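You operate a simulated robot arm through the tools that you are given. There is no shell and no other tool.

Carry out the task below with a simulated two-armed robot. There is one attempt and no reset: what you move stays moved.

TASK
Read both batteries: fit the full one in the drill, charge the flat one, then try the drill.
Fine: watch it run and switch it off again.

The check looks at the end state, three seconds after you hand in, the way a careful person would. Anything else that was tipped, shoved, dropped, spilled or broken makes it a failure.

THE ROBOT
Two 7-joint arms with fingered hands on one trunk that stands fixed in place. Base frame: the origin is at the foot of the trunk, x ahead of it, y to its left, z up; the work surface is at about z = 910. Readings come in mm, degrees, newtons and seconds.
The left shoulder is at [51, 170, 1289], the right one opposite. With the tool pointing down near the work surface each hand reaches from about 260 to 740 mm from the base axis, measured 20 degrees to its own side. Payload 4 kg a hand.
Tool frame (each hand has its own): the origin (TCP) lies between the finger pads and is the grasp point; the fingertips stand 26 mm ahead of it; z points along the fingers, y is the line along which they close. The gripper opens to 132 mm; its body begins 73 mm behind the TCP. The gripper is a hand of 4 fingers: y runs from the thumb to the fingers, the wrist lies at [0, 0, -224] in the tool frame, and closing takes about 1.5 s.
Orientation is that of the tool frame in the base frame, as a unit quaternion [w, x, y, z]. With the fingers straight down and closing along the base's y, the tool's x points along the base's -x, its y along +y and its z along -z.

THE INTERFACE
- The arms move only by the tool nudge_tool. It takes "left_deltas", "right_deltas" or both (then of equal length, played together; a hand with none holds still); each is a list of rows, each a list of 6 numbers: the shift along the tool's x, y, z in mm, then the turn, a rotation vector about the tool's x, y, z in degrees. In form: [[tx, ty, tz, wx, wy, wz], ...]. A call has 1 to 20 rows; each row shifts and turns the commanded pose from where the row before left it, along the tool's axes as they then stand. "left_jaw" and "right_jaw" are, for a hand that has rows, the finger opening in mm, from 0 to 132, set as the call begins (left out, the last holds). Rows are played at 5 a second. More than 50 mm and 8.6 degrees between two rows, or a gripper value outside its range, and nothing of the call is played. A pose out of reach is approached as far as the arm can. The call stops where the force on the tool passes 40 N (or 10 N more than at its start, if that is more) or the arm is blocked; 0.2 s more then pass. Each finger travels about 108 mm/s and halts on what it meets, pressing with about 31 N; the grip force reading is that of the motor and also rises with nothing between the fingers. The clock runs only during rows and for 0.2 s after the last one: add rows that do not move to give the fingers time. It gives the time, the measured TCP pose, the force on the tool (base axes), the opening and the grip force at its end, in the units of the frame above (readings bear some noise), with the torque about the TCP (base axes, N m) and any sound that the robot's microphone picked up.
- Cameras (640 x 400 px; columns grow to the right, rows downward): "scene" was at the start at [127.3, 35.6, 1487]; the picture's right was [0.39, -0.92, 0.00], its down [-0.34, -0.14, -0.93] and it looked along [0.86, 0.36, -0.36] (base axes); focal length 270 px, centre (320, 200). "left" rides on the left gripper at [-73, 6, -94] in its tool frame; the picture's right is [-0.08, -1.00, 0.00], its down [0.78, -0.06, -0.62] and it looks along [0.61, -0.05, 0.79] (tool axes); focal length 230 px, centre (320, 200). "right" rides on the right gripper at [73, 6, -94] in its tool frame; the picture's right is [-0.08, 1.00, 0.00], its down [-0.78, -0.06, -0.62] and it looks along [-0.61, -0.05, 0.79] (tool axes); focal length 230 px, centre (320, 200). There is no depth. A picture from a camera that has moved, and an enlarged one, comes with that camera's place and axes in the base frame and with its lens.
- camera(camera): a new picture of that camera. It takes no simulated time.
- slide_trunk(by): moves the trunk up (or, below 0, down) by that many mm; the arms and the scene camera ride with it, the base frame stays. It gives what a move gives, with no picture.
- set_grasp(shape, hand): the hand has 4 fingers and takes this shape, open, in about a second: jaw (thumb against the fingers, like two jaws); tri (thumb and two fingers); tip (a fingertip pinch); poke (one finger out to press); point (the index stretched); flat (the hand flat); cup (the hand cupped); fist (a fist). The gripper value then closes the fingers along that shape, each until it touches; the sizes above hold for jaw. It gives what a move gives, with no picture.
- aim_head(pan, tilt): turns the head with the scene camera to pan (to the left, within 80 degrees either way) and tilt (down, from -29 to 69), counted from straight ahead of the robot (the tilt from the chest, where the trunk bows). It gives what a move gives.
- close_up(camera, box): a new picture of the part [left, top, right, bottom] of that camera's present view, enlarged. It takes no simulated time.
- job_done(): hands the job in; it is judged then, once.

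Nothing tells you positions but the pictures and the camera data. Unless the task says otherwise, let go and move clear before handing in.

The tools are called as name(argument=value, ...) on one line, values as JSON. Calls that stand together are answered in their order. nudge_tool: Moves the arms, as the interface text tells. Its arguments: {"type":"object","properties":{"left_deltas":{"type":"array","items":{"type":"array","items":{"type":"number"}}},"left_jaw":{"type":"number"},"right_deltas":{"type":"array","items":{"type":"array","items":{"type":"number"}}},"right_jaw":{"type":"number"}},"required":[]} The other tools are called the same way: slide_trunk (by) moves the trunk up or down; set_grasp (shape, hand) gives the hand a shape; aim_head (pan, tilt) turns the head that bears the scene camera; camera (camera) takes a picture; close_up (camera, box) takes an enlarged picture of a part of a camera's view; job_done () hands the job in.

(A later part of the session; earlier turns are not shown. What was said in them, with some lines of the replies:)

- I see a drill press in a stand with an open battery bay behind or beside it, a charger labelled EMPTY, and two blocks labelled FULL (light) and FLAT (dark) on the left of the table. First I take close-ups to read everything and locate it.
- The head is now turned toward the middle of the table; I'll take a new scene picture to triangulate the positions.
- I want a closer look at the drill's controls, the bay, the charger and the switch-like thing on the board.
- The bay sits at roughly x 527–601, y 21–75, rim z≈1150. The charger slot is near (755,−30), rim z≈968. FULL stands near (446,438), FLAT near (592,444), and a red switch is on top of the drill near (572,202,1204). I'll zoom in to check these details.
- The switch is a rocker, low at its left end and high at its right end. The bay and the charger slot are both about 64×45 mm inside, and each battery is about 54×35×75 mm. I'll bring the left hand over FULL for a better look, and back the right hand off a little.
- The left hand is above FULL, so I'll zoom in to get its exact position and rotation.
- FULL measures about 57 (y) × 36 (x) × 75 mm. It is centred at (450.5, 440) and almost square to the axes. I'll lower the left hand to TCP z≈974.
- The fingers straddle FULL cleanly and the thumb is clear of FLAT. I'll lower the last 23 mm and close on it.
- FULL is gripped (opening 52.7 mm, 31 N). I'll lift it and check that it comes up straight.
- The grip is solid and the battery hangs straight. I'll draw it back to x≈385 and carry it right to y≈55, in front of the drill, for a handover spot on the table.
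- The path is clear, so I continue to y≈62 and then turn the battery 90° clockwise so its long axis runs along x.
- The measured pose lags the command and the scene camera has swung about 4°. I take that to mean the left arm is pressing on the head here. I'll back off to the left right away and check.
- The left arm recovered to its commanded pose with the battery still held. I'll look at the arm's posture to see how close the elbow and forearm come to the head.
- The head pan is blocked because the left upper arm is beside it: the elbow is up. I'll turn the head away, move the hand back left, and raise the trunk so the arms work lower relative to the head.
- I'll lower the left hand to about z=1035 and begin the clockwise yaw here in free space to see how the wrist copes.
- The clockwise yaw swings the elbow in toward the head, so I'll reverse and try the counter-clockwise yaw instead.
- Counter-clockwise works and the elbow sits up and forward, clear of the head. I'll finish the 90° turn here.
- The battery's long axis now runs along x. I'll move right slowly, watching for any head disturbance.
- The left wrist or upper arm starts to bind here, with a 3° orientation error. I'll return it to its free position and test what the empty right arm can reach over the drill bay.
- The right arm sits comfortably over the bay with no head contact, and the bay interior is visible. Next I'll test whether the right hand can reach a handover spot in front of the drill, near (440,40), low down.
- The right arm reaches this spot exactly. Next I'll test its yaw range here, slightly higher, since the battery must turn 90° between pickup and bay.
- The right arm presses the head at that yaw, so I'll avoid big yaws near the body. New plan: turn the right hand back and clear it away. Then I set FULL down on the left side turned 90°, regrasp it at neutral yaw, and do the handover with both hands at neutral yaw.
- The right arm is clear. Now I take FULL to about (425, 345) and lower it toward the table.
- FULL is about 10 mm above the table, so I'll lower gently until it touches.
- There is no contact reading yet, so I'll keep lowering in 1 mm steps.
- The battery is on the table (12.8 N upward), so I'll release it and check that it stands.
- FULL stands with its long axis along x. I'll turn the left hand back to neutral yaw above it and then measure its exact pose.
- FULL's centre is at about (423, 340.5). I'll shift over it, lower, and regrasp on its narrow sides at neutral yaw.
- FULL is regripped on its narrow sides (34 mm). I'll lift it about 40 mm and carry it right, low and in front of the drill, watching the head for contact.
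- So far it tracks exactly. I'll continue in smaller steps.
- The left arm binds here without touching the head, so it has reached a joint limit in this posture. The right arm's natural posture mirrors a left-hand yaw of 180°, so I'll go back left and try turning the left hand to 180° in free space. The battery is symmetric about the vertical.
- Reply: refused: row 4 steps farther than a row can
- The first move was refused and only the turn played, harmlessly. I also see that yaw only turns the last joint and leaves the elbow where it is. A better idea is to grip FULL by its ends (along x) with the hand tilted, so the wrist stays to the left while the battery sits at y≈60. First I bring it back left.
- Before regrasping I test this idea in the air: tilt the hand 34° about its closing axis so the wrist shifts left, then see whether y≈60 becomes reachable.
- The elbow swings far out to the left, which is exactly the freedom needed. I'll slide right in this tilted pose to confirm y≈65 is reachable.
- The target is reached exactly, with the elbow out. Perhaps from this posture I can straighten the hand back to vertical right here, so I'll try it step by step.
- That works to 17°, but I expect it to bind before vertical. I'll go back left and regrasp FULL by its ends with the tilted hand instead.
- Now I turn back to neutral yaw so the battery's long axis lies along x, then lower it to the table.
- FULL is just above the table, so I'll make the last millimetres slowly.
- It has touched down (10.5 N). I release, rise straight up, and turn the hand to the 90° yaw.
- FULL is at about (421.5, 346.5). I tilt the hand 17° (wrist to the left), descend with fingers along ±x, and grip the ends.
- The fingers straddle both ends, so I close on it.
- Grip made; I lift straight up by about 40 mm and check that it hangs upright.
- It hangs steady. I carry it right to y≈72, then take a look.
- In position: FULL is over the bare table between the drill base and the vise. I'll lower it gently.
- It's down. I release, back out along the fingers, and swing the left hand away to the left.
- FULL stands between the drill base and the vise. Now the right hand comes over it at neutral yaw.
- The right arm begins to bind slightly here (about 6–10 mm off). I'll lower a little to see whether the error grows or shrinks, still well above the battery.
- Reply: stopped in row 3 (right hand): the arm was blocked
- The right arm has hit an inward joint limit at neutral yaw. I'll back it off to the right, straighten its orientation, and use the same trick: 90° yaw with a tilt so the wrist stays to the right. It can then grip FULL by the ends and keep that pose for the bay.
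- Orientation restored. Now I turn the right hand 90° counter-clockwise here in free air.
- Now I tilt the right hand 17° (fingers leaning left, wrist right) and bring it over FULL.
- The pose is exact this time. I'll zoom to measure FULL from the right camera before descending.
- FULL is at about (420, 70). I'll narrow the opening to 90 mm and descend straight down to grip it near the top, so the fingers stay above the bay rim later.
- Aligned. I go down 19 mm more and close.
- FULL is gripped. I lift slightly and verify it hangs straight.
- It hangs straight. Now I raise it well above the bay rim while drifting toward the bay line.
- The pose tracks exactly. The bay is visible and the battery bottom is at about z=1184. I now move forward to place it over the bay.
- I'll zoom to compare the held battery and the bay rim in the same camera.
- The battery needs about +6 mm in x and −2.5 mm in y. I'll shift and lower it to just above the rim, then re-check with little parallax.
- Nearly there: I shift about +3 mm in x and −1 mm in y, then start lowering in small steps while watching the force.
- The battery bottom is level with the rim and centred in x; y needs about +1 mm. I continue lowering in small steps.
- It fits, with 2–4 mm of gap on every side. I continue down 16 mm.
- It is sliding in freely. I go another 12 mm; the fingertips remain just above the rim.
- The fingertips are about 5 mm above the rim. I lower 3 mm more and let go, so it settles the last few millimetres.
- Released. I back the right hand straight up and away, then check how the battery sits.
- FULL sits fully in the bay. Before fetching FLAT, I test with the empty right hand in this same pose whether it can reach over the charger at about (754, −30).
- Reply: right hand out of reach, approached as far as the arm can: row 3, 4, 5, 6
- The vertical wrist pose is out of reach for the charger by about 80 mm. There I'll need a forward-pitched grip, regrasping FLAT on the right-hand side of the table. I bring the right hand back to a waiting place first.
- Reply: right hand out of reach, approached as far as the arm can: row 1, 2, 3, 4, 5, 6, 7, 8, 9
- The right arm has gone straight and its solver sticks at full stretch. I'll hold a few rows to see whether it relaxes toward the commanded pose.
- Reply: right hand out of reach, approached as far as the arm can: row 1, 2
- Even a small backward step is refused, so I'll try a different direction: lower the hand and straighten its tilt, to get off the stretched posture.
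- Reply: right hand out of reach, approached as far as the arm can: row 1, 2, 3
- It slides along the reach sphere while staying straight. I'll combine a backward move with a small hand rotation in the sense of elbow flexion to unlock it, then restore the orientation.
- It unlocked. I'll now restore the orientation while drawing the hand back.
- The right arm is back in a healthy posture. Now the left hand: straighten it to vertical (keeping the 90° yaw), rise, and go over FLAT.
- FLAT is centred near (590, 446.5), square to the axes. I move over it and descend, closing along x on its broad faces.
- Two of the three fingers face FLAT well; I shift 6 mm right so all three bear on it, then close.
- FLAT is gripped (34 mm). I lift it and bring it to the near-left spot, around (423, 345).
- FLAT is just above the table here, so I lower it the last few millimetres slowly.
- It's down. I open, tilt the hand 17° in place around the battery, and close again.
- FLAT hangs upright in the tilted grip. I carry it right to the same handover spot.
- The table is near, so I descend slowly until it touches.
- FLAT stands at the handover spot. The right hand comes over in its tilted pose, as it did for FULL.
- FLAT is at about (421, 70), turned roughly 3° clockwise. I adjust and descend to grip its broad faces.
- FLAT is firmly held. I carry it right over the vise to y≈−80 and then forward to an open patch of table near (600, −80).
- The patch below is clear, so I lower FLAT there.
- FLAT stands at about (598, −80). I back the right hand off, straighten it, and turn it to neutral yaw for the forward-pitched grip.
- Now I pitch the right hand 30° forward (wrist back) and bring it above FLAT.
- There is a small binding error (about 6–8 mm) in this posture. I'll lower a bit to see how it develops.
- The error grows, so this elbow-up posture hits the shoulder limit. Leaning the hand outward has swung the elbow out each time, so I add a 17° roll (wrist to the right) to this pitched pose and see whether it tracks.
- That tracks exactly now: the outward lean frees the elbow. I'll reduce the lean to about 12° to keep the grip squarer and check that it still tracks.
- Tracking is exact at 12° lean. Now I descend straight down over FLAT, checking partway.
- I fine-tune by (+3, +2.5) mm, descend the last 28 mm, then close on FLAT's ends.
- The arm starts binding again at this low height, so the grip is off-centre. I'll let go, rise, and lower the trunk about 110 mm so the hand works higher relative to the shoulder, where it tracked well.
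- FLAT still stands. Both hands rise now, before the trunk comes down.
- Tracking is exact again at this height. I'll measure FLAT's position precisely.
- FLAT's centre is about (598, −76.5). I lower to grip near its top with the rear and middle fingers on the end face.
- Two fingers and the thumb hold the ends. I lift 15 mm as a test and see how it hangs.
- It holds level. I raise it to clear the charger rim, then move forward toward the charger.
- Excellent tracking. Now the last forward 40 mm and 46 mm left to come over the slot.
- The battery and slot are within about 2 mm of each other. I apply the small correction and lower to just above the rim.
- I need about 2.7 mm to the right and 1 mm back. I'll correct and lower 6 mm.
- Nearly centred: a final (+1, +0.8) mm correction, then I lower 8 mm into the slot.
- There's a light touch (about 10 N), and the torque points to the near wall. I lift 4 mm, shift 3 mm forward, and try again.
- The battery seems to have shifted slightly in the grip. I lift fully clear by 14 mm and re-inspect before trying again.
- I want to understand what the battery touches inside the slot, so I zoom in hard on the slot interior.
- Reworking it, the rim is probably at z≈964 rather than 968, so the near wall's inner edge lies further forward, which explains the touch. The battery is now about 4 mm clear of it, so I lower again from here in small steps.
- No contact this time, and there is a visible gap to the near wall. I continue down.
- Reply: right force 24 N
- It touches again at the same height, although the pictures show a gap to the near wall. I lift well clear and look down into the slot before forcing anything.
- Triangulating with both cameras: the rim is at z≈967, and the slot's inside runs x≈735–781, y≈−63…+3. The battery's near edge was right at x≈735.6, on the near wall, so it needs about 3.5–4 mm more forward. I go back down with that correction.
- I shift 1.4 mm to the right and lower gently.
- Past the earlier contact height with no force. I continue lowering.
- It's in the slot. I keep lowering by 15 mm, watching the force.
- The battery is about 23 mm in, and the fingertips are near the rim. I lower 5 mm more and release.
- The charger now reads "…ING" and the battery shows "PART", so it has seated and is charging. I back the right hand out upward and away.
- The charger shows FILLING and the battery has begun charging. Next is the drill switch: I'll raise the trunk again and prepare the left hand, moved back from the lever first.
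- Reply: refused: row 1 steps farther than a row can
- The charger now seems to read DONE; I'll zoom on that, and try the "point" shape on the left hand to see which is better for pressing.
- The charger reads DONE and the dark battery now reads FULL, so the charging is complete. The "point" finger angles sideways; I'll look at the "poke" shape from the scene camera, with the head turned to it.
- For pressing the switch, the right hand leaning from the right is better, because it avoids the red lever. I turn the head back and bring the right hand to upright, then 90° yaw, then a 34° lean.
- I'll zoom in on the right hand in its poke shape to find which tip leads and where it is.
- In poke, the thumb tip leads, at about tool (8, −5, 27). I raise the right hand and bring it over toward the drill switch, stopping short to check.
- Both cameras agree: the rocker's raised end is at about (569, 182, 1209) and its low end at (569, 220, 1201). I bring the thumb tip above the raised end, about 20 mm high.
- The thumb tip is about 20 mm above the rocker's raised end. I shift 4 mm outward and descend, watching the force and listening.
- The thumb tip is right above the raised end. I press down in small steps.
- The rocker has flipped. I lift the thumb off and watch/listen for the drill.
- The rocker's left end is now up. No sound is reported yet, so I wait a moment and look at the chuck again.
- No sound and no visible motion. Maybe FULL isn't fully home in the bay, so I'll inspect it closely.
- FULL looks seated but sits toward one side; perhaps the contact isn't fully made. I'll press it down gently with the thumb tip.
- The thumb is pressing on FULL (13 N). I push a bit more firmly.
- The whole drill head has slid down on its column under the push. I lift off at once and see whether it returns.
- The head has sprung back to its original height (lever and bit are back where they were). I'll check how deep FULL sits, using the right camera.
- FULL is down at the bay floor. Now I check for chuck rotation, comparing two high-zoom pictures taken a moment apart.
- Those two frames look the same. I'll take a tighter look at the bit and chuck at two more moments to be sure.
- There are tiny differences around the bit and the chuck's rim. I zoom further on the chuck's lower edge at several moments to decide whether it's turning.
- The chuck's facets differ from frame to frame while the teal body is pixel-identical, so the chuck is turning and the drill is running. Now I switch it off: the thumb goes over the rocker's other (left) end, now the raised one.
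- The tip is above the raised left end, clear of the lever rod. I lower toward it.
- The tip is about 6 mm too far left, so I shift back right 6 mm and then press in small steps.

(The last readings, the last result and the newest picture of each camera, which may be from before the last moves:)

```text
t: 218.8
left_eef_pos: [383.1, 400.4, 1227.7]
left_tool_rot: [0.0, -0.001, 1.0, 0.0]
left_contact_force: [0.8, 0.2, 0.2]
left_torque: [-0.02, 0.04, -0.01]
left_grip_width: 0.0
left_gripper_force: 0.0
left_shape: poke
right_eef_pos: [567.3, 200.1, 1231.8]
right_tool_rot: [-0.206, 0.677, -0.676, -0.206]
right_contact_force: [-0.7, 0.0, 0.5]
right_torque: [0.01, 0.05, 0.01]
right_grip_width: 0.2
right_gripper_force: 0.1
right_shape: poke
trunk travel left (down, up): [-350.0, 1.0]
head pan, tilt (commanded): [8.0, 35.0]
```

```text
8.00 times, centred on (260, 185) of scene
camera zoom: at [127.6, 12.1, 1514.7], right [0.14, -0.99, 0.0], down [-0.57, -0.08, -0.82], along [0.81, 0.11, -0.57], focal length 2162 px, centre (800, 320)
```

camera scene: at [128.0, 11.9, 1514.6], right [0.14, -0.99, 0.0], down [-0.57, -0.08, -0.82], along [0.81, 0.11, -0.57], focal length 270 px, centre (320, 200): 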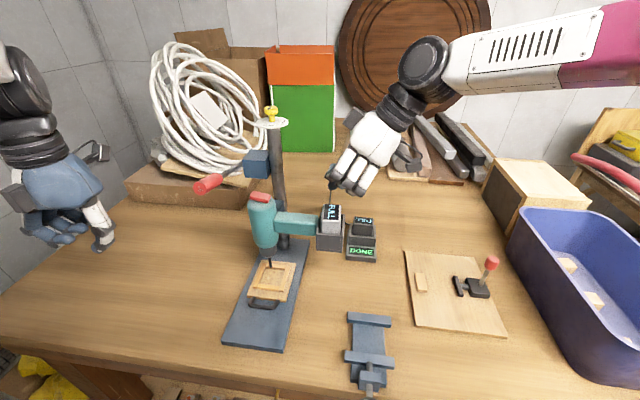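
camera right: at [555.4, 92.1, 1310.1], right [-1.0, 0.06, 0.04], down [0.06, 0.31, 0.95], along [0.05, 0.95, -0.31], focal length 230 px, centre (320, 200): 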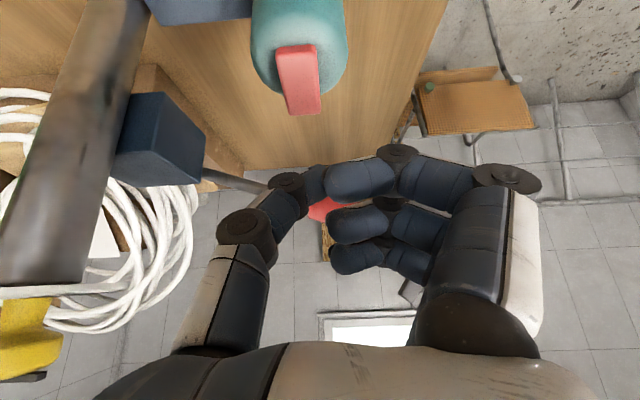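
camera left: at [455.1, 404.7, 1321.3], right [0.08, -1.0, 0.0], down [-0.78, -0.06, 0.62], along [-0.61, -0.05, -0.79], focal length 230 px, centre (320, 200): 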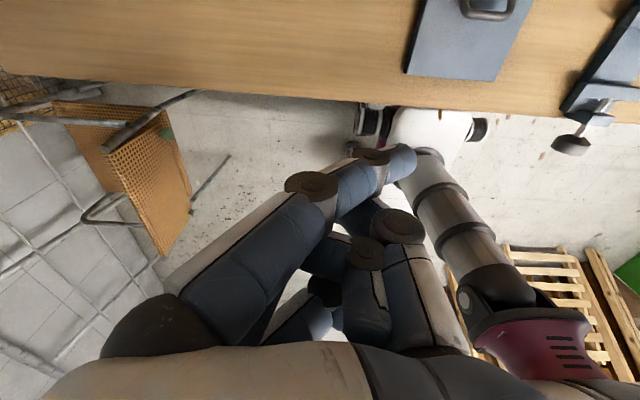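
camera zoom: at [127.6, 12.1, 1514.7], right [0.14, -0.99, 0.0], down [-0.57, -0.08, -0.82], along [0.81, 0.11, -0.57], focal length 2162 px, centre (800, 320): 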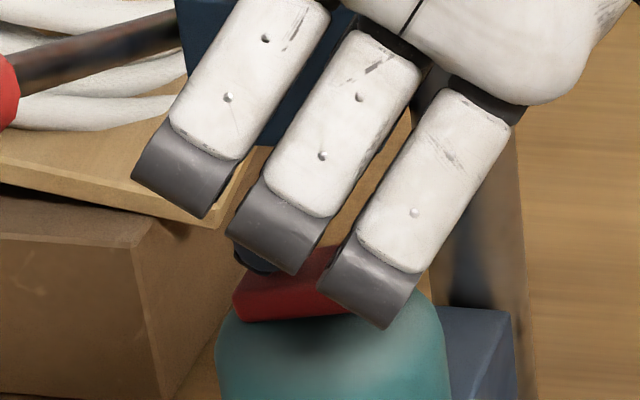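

The rocker looks flipped back. I lift off and check it and the chuck.

nudge_tool(right_deltas=[[-8.4, 0, -12.4, 0, 0, 0], [-19.6, 0, -29, 0, 0, 0], [-22.4, 0, -33.2, 0, 0, 0], [34.4, 0, -23.2, 0, 0, 0], [34.4, 0, -23.2, 0, 0, 0], [34.4, 0, -23.2, 0, 0, 0], [34.4, 0, -23.2, 0, 0, 0], [34.4, 0, -23.2, 0, 0, 0], [0, 0, 0, 0, 0, 0]])

close_up(camera="scene", box=[230, 160, 290, 220])

close_up(camera="scene", box=[262, 248, 276, 258])

nudge_tool(right_deltas=[[0, 0, 0, 0, 0, 0]])

close_up(camera="scene", box=[262, 248, 276, 258])

nudge_tool(right_deltas=[[0, 0, 0, 0, 0, 0], [0, 0, 0, 0, 0, 0]])

close_up(camera="scene", box=[262, 248, 276, 258])

```text
t: 220.8
left_eef_pos: [383.4, 401.4, 1226.9]
left_tool_rot: [0.0, 0.0, 1.0, -0.001]
left_contact_force: [-0.5, 0.0, 0.2]
left_torque: [-0.01, 0.0, -0.01]
left_grip_width: 0.0
left_gripper_force: 0.1
left_shape: poke
right_eef_pos: [566.5, -4.8, 1322.3]
right_tool_rot: [0.206, -0.676, 0.677, 0.206]
right_contact_force: [0.2, -0.3, 0.0]
right_torque: [0.0, -0.03, -0.01]
right_grip_width: 0.3
right_gripper_force: 0.0
right_shape: poke
trunk travel left (down, up): [-350.0, 1.0]
head pan, tilt (commanded): [8.0, 35.0]
```

```text
6.67 times, centred on (260, 190) of scene
camera zoom: at [128.0, 13.0, 1514.6], right [0.14, -0.99, 0.0], down [-0.57, -0.08, -0.82], along [0.81, 0.11, -0.57], focal length 1802 px, centre (720, 267)
```

zoom: 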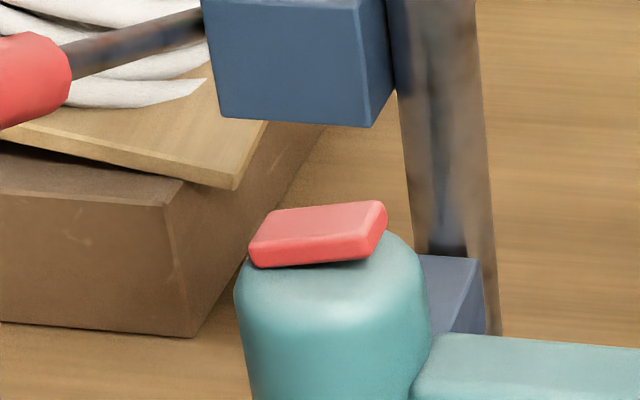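

```text
16.00 times, centred on (269, 253) of scene
camera zoom: at [128.0, 13.0, 1514.6], right [0.14, -0.99, 0.0], down [-0.57, -0.08, -0.82], along [0.81, 0.11, -0.57], focal length 4325 px, centre (1136, -648)
```

zoom: 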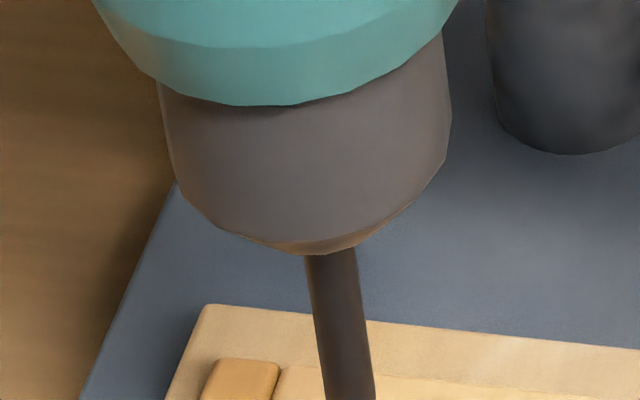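

```text
t: 221.2
left_eef_pos: [382.9, 399.9, 1226.8]
left_tool_rot: [0.0, 0.0, 1.0, 0.0]
left_contact_force: [-0.8, -0.4, 1.0]
left_torque: [-0.01, -0.02, -0.01]
left_grip_width: 0.0
left_gripper_force: 0.1
left_shape: poke
right_eef_pos: [567.3, -6.0, 1320.7]
right_tool_rot: [-0.207, 0.677, -0.676, -0.207]
right_contact_force: [-0.2, -0.3, 0.2]
right_torque: [0.02, 0.01, -0.01]
right_grip_width: 0.2
right_gripper_force: 0.0
right_shape: poke
trunk travel left (down, up): [-350.0, 1.0]
head pan, tilt (commanded): [8.0, 35.0]
```

```text
16.00 times, centred on (269, 253) of scene
camera zoom: at [127.8, 12.4, 1514.6], right [0.14, -0.99, 0.0], down [-0.57, -0.08, -0.82], along [0.81, 0.11, -0.57], focal length 4325 px, centre (1136, -648)
```

zoom: 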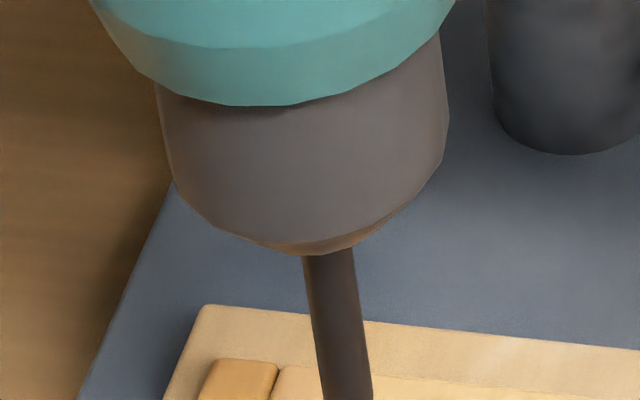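

```text
t: 221.8
left_eef_pos: [382.4, 400.8, 1227.6]
left_tool_rot: [0.0, 0.0, 1.0, 0.0]
left_contact_force: [-0.1, 0.1, 0.0]
left_torque: [-0.03, 0.0, 0.03]
left_grip_width: 0.0
left_gripper_force: 0.2
left_shape: poke
right_eef_pos: [567.1, -4.6, 1322.6]
right_tool_rot: [-0.206, 0.676, -0.676, -0.206]
right_contact_force: [-0.6, -0.1, 0.4]
right_torque: [0.0, 0.01, 0.02]
right_grip_width: 0.0
right_gripper_force: 0.1
right_shape: poke
trunk travel left (down, up): [-350.0, 1.0]
head pan, tilt (commanded): [8.0, 35.0]
```

```text
16.00 times, centred on (269, 253) of scene
camera zoom: at [127.7, 12.2, 1514.7], right [0.14, -0.99, 0.0], down [-0.57, -0.08, -0.82], along [0.81, 0.11, -0.57], focal length 4325 px, centre (1136, -648)
```

zoom: 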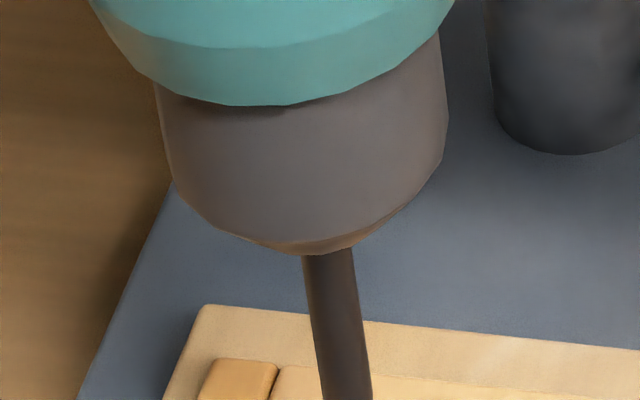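

The rocker is back in its original (off) position. For certainty I take two more frames to confirm the chuck is now still, unlike before.

nudge_tool(right_deltas=[[0, 0, 0, 0, 0, 0], [0, 0, 0, 0, 0, 0]])

close_up(camera="scene", box=[262, 248, 276, 258])

nudge_tool(right_deltas=[[0, 0, 0, 0, 0, 0]])

close_up(camera="scene", box=[262, 248, 276, 258])

camera(camera="scene")

```text
t: 222.4
left_eef_pos: [383.3, 400.2, 1228.3]
left_tool_rot: [0.0, 0.0, 1.0, -0.001]
left_contact_force: [-0.1, -0.3, -0.2]
left_torque: [0.02, -0.02, -0.03]
left_grip_width: 0.0
left_gripper_force: 0.1
left_shape: poke
right_eef_pos: [567.9, -5.6, 1321.9]
right_tool_rot: [-0.207, 0.676, -0.676, -0.208]
right_contact_force: [0.0, 0.3, 0.3]
right_torque: [0.0, -0.06, 0.03]
right_grip_width: 0.0
right_gripper_force: 0.3
right_shape: poke
trunk travel left (down, up): [-350.0, 1.0]
head pan, tilt (commanded): [8.0, 35.0]
```

```text
16.00 times, centred on (269, 253) of scene
camera zoom: at [127.7, 12.0, 1514.7], right [0.14, -0.99, 0.0], down [-0.57, -0.08, -0.82], along [0.81, 0.11, -0.57], focal length 4325 px, centre (1136, -648)
```

zoom: 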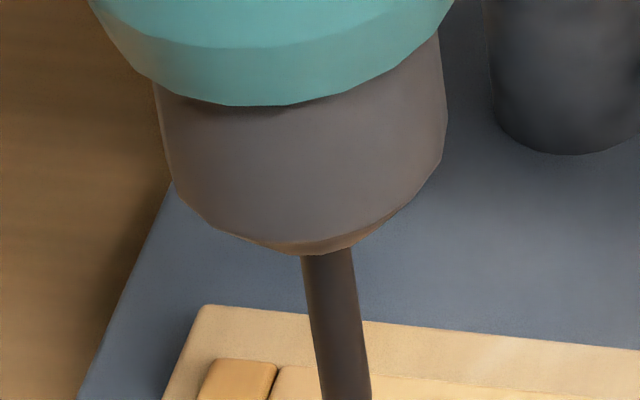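

```text
t: 222.8
left_eef_pos: [382.4, 400.6, 1227.7]
left_tool_rot: [0.0, 0.0, 1.0, 0.0]
left_contact_force: [-0.5, 0.0, 0.1]
left_torque: [-0.02, 0.01, 0.02]
left_grip_width: 0.0
left_gripper_force: 0.2
left_shape: poke
right_eef_pos: [566.6, -5.2, 1321.1]
right_tool_rot: [-0.206, 0.677, -0.676, -0.206]
right_contact_force: [0.4, 0.2, 0.6]
right_torque: [0.0, -0.01, -0.02]
right_grip_width: 0.1
right_gripper_force: 0.1
right_shape: poke
trunk travel left (down, up): [-350.0, 1.0]
head pan, tilt (commanded): [8.0, 35.0]
```

```text
16.00 times, centred on (269, 253) of scene
camera zoom: at [127.7, 12.0, 1514.7], right [0.14, -0.99, 0.0], down [-0.57, -0.08, -0.82], along [0.81, 0.11, -0.57], focal length 4325 px, centre (1136, -648)
```

zoom: 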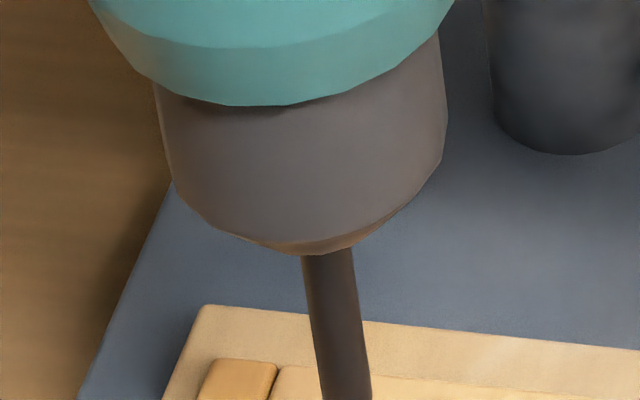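

```text
taken
camera scene: at [127.7, 12.0, 1514.7], right [0.14, -0.99, 0.0], down [-0.57, -0.08, -0.82], along [0.81, 0.11, -0.57], focal length 270 px, centre (320, 200)
```

scene: 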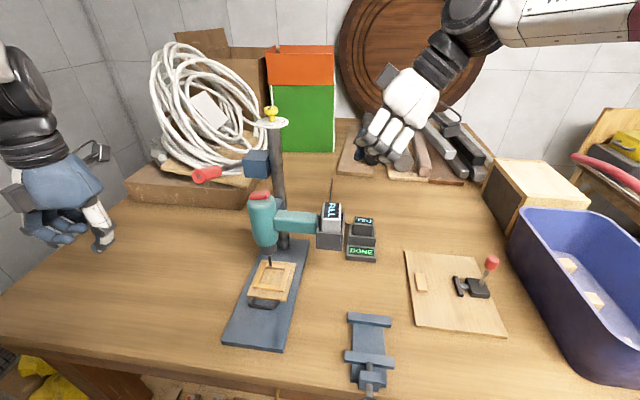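

Off frames are identical to each other, while the earlier on-frames differed, so the drill ran and is now stopped. I move the right hand well clear to the right and do a last overall check.

nudge_tool(right_deltas=[[34.4, 0, -23.2, 0, 0, 0], [34.4, 0, -23.2, 0, 0, 0], [34.4, 0, -23.2, 0, 0, 0], [34.4, 0, -23.2, 0, 0, 0], [0, 40, 0, 0, 0, 0], [0, 40, 0, 0, 0, 0], [0, 0, 0, 0, 0, 0]])

camera(camera="scene")

close_up(camera="scene", box=[220, 170, 400, 290])

close_up(camera="scene", box=[310, 190, 390, 265])

```text
t: 224.4
left_eef_pos: [384.0, 400.8, 1228.2]
left_tool_rot: [0.001, 0.0, 1.0, 0.0]
left_contact_force: [0.0, 0.2, 0.3]
left_torque: [0.0, -0.01, -0.03]
left_grip_width: 0.0
left_gripper_force: 0.0
left_shape: poke
right_eef_pos: [485.6, -169.5, 1320.6]
right_tool_rot: [-0.206, 0.676, -0.676, -0.207]
right_contact_force: [0.2, 0.0, 0.0]
right_torque: [-0.01, 0.0, 0.03]
right_grip_width: 0.0
right_gripper_force: 0.0
right_shape: poke
trunk travel left (down, up): [-350.0, 1.0]
head pan, tilt (commanded): [8.0, 35.0]
```

```text
taken
camera scene: at [128.5, 12.8, 1514.6], right [0.14, -0.99, 0.0], down [-0.57, -0.08, -0.82], along [0.81, 0.11, -0.57], focal length 270 px, centre (320, 200)
```

scene: 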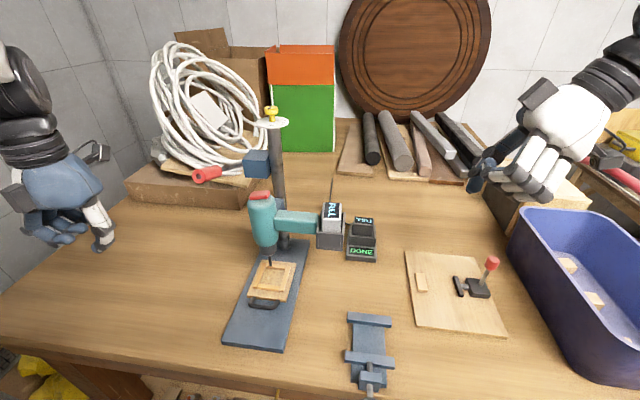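

```text
3.33 times, centred on (310, 230) of scene
camera zoom: at [128.5, 12.8, 1514.6], right [0.14, -0.99, 0.0], down [-0.57, -0.08, -0.82], along [0.81, 0.11, -0.57], focal length 901 px, centre (353, 100)
```

zoom: 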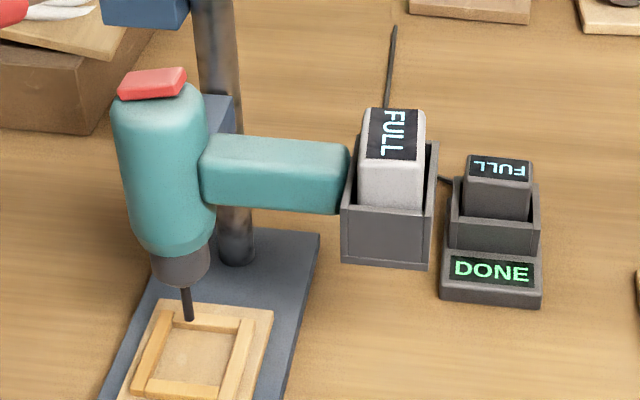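

```text
5.33 times, centred on (350, 228) of scene
camera zoom: at [128.5, 12.8, 1514.6], right [0.14, -0.99, 0.0], down [-0.57, -0.08, -0.82], along [0.81, 0.11, -0.57], focal length 1442 px, centre (160, 53)
```

zoom: 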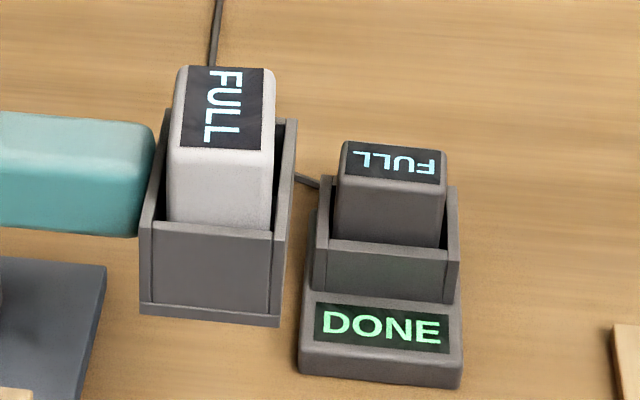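

Everything is in place. To be fully sure the drill really ran, I'll do one more on/off cycle and watch the chuck more closely. I bring the right hand back above the switch's right end.

nudge_tool(right_deltas=[[0, -40, 0, 0, 0, 0], [0, -40, 0, 0, 0, 0], [-34.4, 0, 23.2, 0, 0, 0], [-34.4, 0, 23.2, 0, 0, 0], [-34.4, 0, 23.2, 0, 0, 0], [-34.4, 0, 23.2, 0, 0, 0], [-34.4, 0, 23.2, 0, 0, 0], [-34.4, 0, 23.2, 0, 0, 0], [-34.4, 0, 23.2, 0, 0, 0], [-34.4, 0, 23.2, 0, 0, 0], [-10.8, 0, 7.3, 0, 0, 0], [0, 0, 0, 0, 0, 0]])

nudge_tool(right_deltas=[[21, 0, 31, 0, 0, 0], [18.2, 0, 26.9, 0, 0, 0], [0, 0, 0, 0, 0, 0]])

close_up(camera="scene", box=[220, 130, 310, 220])

```text
t: 227.0
left_eef_pos: [383.1, 400.4, 1227.2]
left_tool_rot: [0.0, 0.0, 1.0, 0.0]
left_contact_force: [0.5, 0.1, -0.6]
left_torque: [-0.03, 0.02, -0.02]
left_grip_width: 0.0
left_gripper_force: 0.0
left_shape: poke
right_eef_pos: [566.3, 174.4, 1322.2]
right_tool_rot: [-0.206, 0.676, -0.676, -0.207]
right_contact_force: [0.0, 0.4, 0.1]
right_torque: [-0.02, -0.01, -0.01]
right_grip_width: 0.0
right_gripper_force: 0.0
right_shape: poke
trunk travel left (down, up): [-350.0, 1.0]
head pan, tilt (commanded): [8.0, 35.0]
```

```text
t: 227.8
left_eef_pos: [382.2, 399.5, 1227.5]
left_tool_rot: [0.0, 0.0, 1.0, -0.001]
left_contact_force: [0.6, 0.0, -0.2]
left_torque: [0.0, -0.01, -0.03]
left_grip_width: 0.5
left_gripper_force: 0.1
left_shape: poke
right_eef_pos: [566.0, 173.6, 1252.9]
right_tool_rot: [0.206, -0.676, 0.676, 0.206]
right_contact_force: [0.5, -0.6, 0.1]
right_torque: [-0.01, 0.01, -0.03]
right_grip_width: 0.0
right_gripper_force: 0.1
right_shape: poke
trunk travel left (down, up): [-350.0, 1.0]
head pan, tilt (commanded): [8.0, 35.0]
```

```text
4.44 times, centred on (265, 175) of scene
camera zoom: at [127.6, 11.9, 1514.7], right [0.14, -0.99, 0.0], down [-0.57, -0.08, -0.82], along [0.81, 0.11, -0.57], focal length 1201 px, centre (564, 311)
```

zoom: 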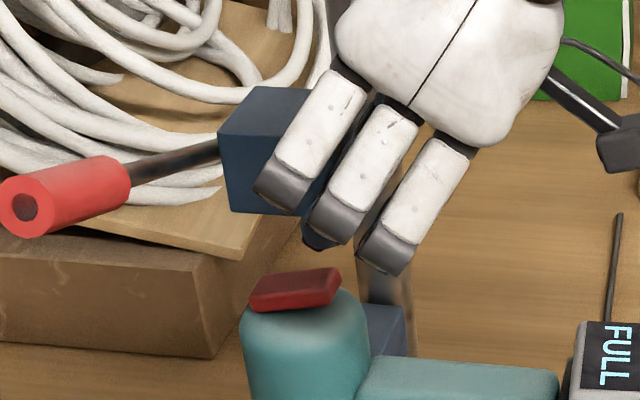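

Same geometry as the first press. I press down to the same depth, then lift 25 mm and watch.

nudge_tool(right_deltas=[[5.6, 0, 8.3, 0, 0, 0], [2.8, 0, 4.1, 0, 0, 0], [1.7, 0, 2.5, 0, 0, 0], [1.7, 0, 2.5, 0, 0, 0], [0, 0, 0, 0, 0, 0]])

nudge_tool(right_deltas=[[-8.4, 0, -12.4, 0, 0, 0], [-8.4, 0, -12.4, 0, 0, 0], [0, 0, 0, 0, 0, 0], [0, 0, 0, 0, 0, 0]])

close_up(camera="scene", box=[220, 130, 310, 220])

close_up(camera="scene", box=[262, 248, 276, 258])

nudge_tool(right_deltas=[[0, 0, 0, 0, 0, 0]])

close_up(camera="scene", box=[262, 248, 276, 258])

nudge_tool(right_deltas=[[0, 0, 0, 0, 0, 0], [0, 0, 0, 0, 0, 0]])

close_up(camera="scene", box=[262, 248, 276, 258])

```text
t: 229.0
left_eef_pos: [382.3, 400.7, 1226.8]
left_tool_rot: [0.0, 0.0, 1.0, 0.001]
left_contact_force: [-0.3, -0.7, -0.2]
left_torque: [0.02, -0.03, -0.02]
left_grip_width: 0.0
left_gripper_force: 0.1
left_shape: poke
right_eef_pos: [565.7, 172.7, 1232.2]
right_tool_rot: [0.207, -0.676, 0.676, 0.206]
right_contact_force: [0.2, 0.3, 0.1]
right_torque: [-0.02, -0.01, -0.03]
right_grip_width: 0.0
right_gripper_force: 0.0
right_shape: poke
trunk travel left (down, up): [-350.0, 1.0]
head pan, tilt (commanded): [8.0, 35.0]
```

```text
t: 230.0
left_eef_pos: [381.6, 400.3, 1226.2]
left_tool_rot: [-0.001, -0.001, 1.0, 0.0]
left_contact_force: [0.9, -0.1, 0.2]
left_torque: [-0.02, 0.02, 0.0]
left_grip_width: 0.1
left_gripper_force: 0.0
left_shape: poke
right_eef_pos: [566.3, 172.2, 1261.8]
right_tool_rot: [-0.206, 0.676, -0.676, -0.207]
right_contact_force: [0.9, 0.6, 1.0]
right_torque: [0.0, 0.0, -0.04]
right_grip_width: 0.0
right_gripper_force: 0.1
right_shape: poke
trunk travel left (down, up): [-350.0, 1.0]
head pan, tilt (commanded): [8.0, 35.0]
```

```text
4.44 times, centred on (265, 175) of scene
camera zoom: at [127.6, 12.1, 1514.7], right [0.14, -0.99, 0.0], down [-0.57, -0.08, -0.82], along [0.81, 0.11, -0.57], focal length 1201 px, centre (564, 311)
```

zoom: 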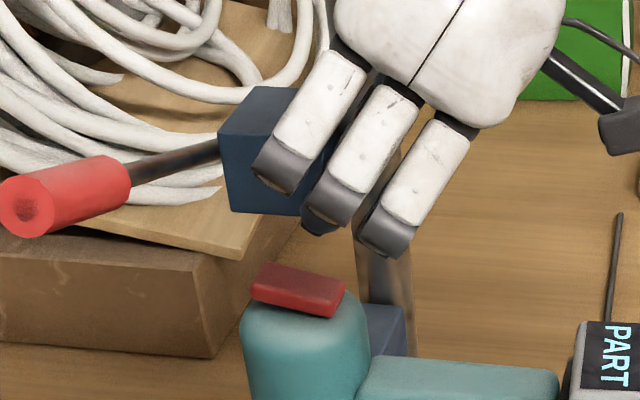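

```text
16.00 times, centred on (269, 253) of scene
camera zoom: at [127.6, 12.1, 1514.7], right [0.14, -0.99, 0.0], down [-0.57, -0.08, -0.82], along [0.81, 0.11, -0.57], focal length 4325 px, centre (1136, -648)
```

zoom: 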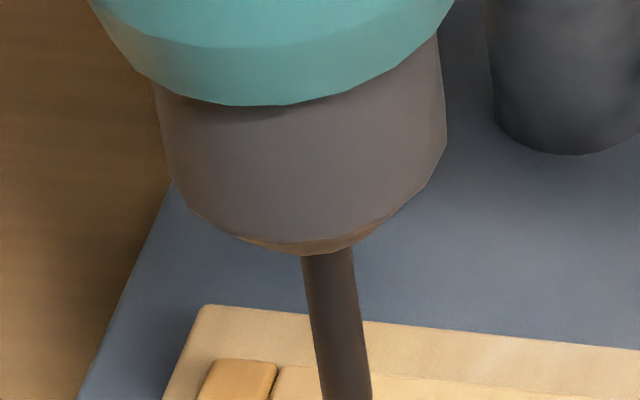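

```text
t: 230.4
left_eef_pos: [382.4, 399.6, 1227.4]
left_tool_rot: [-0.001, 0.0, 1.0, 0.0]
left_contact_force: [0.6, -0.6, 0.1]
left_torque: [-0.02, -0.01, 0.0]
left_grip_width: 0.0
left_gripper_force: 0.1
left_shape: poke
right_eef_pos: [565.4, 172.2, 1261.6]
right_tool_rot: [-0.207, 0.677, -0.676, -0.206]
right_contact_force: [-0.1, -0.1, -0.3]
right_torque: [0.01, -0.03, 0.01]
right_grip_width: 0.0
right_gripper_force: 0.1
right_shape: poke
trunk travel left (down, up): [-350.0, 1.0]
head pan, tilt (commanded): [8.0, 35.0]
```

```text
16.00 times, centred on (269, 253) of scene
camera zoom: at [127.6, 12.1, 1514.7], right [0.14, -0.99, 0.0], down [-0.57, -0.08, -0.82], along [0.81, 0.11, -0.57], focal length 4325 px, centre (1136, -648)
```

zoom: 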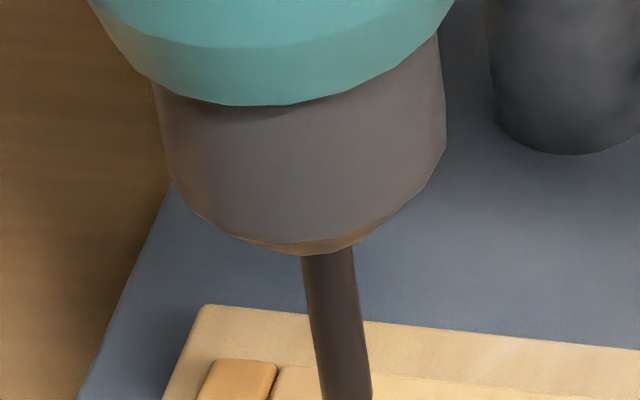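

```text
t: 231.0
left_eef_pos: [383.0, 400.3, 1228.3]
left_tool_rot: [0.0, 0.001, 1.0, 0.0]
left_contact_force: [0.2, -0.2, -0.2]
left_torque: [0.01, 0.02, 0.02]
left_grip_width: 0.0
left_gripper_force: 0.0
left_shape: poke
right_eef_pos: [566.0, 172.0, 1261.9]
right_tool_rot: [-0.207, 0.676, -0.676, -0.207]
right_contact_force: [1.3, -0.5, 0.0]
right_torque: [-0.01, 0.01, 0.01]
right_grip_width: 0.0
right_gripper_force: 0.1
right_shape: poke
trunk travel left (down, up): [-350.0, 1.0]
head pan, tilt (commanded): [8.0, 35.0]
```

```text
16.00 times, centred on (269, 253) of scene
camera zoom: at [127.7, 12.1, 1514.7], right [0.14, -0.99, 0.0], down [-0.57, -0.08, -0.82], along [0.81, 0.11, -0.57], focal length 4325 px, centre (1136, -648)
```

zoom: 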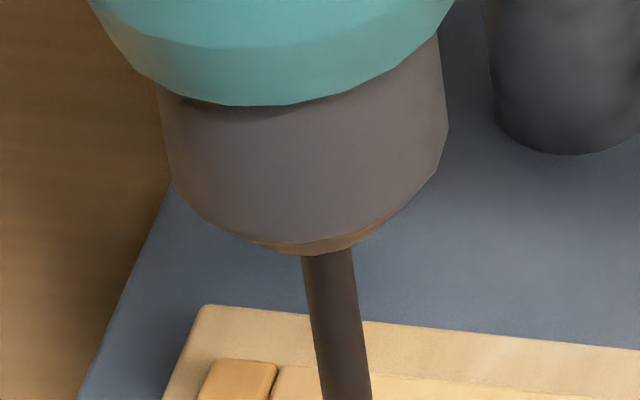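

The battery in the drill now reads PART: it's being used, which proves the drill really runs. I switch it off right away, with the same press as before.

nudge_tool(right_deltas=[[-23.2, -1, 15.7, 0, 0, 0], [12.6, 0, 18.6, 0, 0, 0], [1.7, 0, 2.5, 0, 0, 0], [1.7, 0, 2.5, 0, 0, 0], [0.8, 0, 1.2, 0, 0, 0], [0, 0, 0, 0, 0, 0]])

close_up(camera="scene", box=[220, 150, 370, 250])

```text
t: 232.4
left_eef_pos: [383.1, 401.0, 1228.2]
left_tool_rot: [0.001, 0.0, 1.0, 0.001]
left_contact_force: [-0.6, 0.2, -0.6]
left_torque: [-0.02, -0.03, 0.01]
left_grip_width: 0.4
left_gripper_force: 0.0
left_shape: poke
right_eef_pos: [566.5, 200.1, 1232.7]
right_tool_rot: [-0.206, 0.677, -0.676, -0.206]
right_contact_force: [0.1, 0.5, 0.6]
right_torque: [-0.03, -0.01, 0.02]
right_grip_width: 0.1
right_gripper_force: 0.0
right_shape: poke
trunk travel left (down, up): [-350.0, 1.0]
head pan, tilt (commanded): [8.0, 35.0]
```

```text
4.00 times, centred on (295, 200) of scene
camera zoom: at [127.7, 12.0, 1514.7], right [0.14, -0.99, 0.0], down [-0.57, -0.08, -0.82], along [0.81, 0.11, -0.57], focal length 1081 px, centre (420, 200)
```

zoom: 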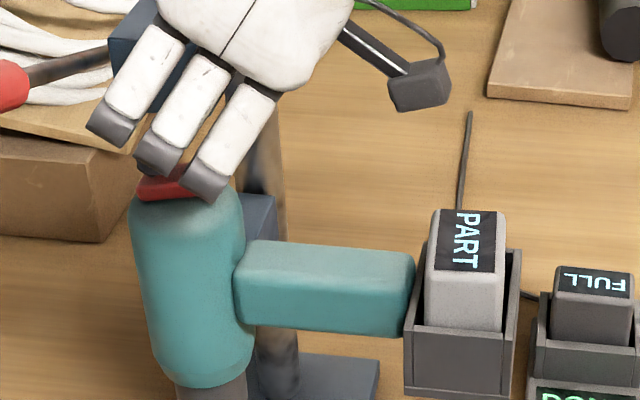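

The rocker seems to have flipped. I lift off, move clear, and verify.

nudge_tool(right_deltas=[[-8.4, 0, -12.4, 0, 0, 0], [-19.6, 0, -29, 0, 0, 0], [-22.4, 0, -33.2, 0, 0, 0], [34.4, 0, -23.2, 0, 0, 0], [34.4, 0, -23.2, 0, 0, 0], [34.4, 0, -23.2, 0, 0, 0], [34.4, 0, -23.2, 0, 0, 0], [34.4, 0, -23.2, 0, 0, 0], [34.4, 0, -23.2, 0, 0, 0], [34.4, 0, -23.2, 0, 0, 0], [34.4, 0, -23.2, 0, 0, 0], [34.4, 20, -23.2, 0, 0, 0], [0, 40, 0, 0, 0, 0], [0, 20, 0, 0, 0, 0], [0, 0, 0, 0, 0, 0]])

close_up(camera="scene", box=[220, 150, 400, 290])

close_up(camera="scene", box=[262, 248, 276, 258])

nudge_tool(right_deltas=[[0, 0, 0, 0, 0, 0], [0, 0, 0, 0, 0, 0]])

close_up(camera="scene", box=[262, 248, 276, 258])

camera(camera="scene")

```text
t: 235.6
left_eef_pos: [382.4, 400.7, 1228.6]
left_tool_rot: [0.0, 0.0, 1.0, 0.0]
left_contact_force: [-0.4, -0.1, -0.2]
left_torque: [-0.01, -0.02, 0.03]
left_grip_width: 0.0
left_gripper_force: 0.1
left_shape: poke
right_eef_pos: [486.2, -173.4, 1322.7]
right_tool_rot: [-0.206, 0.677, -0.676, -0.207]
right_contact_force: [0.0, 1.1, -0.1]
right_torque: [0.01, 0.01, -0.02]
right_grip_width: 0.2
right_gripper_force: 0.1
right_shape: poke
trunk travel left (down, up): [-350.0, 1.0]
head pan, tilt (commanded): [8.0, 35.0]
```

```text
2.86 times, centred on (310, 220) of scene
camera zoom: at [127.8, 12.4, 1514.6], right [0.14, -0.99, 0.0], down [-0.57, -0.08, -0.82], along [0.81, 0.11, -0.57], focal length 772 px, centre (349, 143)
```

zoom: 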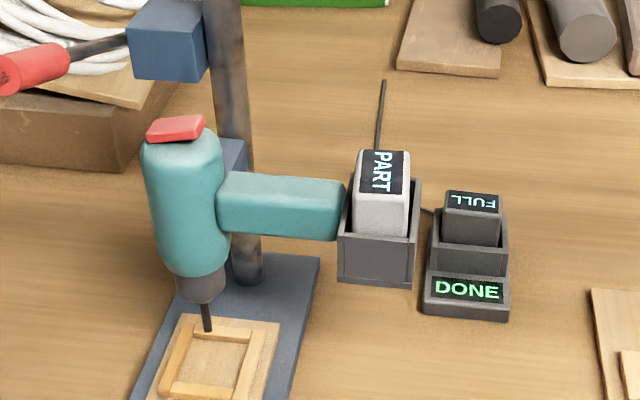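

```text
16.00 times, centred on (269, 253) of scene
camera zoom: at [127.8, 12.4, 1514.6], right [0.14, -0.99, 0.0], down [-0.57, -0.08, -0.82], along [0.81, 0.11, -0.57], focal length 4325 px, centre (1136, -648)
```

zoom: 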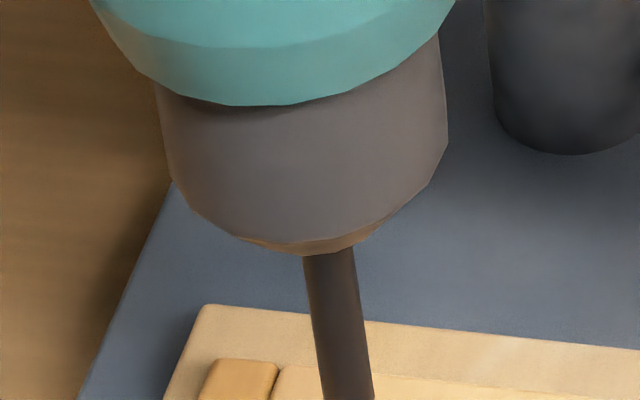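

```text
t: 236.2
left_eef_pos: [382.7, 400.9, 1227.6]
left_tool_rot: [0.0, 0.0, 1.0, 0.001]
left_contact_force: [0.0, 0.2, -0.1]
left_torque: [-0.02, -0.01, 0.0]
left_grip_width: 0.0
left_gripper_force: 0.0
left_shape: poke
right_eef_pos: [487.9, -174.1, 1322.3]
right_tool_rot: [0.207, -0.676, 0.677, 0.206]
right_contact_force: [-0.3, -0.1, 0.4]
right_torque: [-0.01, -0.03, -0.02]
right_grip_width: 0.2
right_gripper_force: 0.1
right_shape: poke
trunk travel left (down, up): [-350.0, 1.0]
head pan, tilt (commanded): [8.0, 35.0]
```

```text
16.00 times, centred on (269, 253) of scene
camera zoom: at [127.6, 12.1, 1514.7], right [0.14, -0.99, 0.0], down [-0.57, -0.08, -0.82], along [0.81, 0.11, -0.57], focal length 4325 px, centre (1136, -648)
```

zoom: 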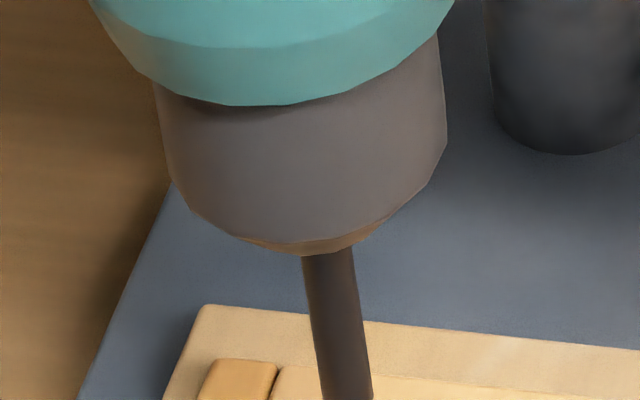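

```text
taken
camera scene: at [127.6, 12.1, 1514.7], right [0.14, -0.99, 0.0], down [-0.57, -0.08, -0.82], along [0.81, 0.11, -0.57], focal length 270 px, centre (320, 200)
```

scene: 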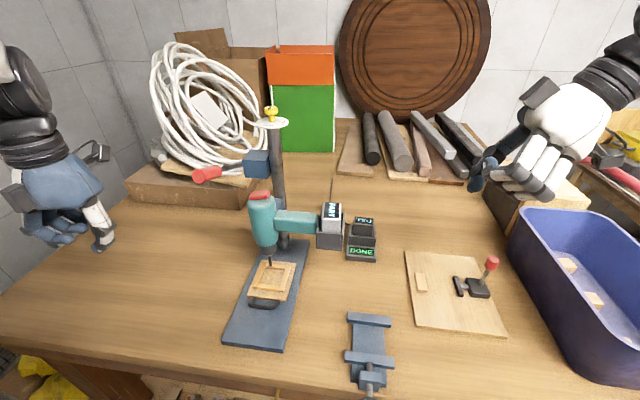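

The originally full battery is fitted in the drill and ran it. It now reads PART from that use. The flat battery is charged: it reads FULL and the charger reads DONE. The drill is switched off with its chuck still, both hands are clear, and I see nothing else disturbed, so I hand in.

job_done()

```text
The job is handed in.
```

The originally full battery is fitted in the drill, the flat one is charged, and the drill has been run and switched off again.

- **Drill:** I ran it twice. The second run was only to make sure it had really turned, because I heard no motor sound and could hardly see the chuck move. I switched it off after each run.
- **Drill battery:** it now reads PART, because about 18 seconds of running drew it down.
- **Charger:** the battery that was flat reads FULL and the charger shows DONE. While lowering it in, the battery touched the charger's near wall a few times, with about 25 N at most. I saw no sign that the charger moved.
- **Drill head:** I pressed on the drill battery to check its seating, and the drill head slid down its column about 11 mm. It sprang back to its original height when I let go.

Both hands are clear, and I saw nothing else tipped or moved.
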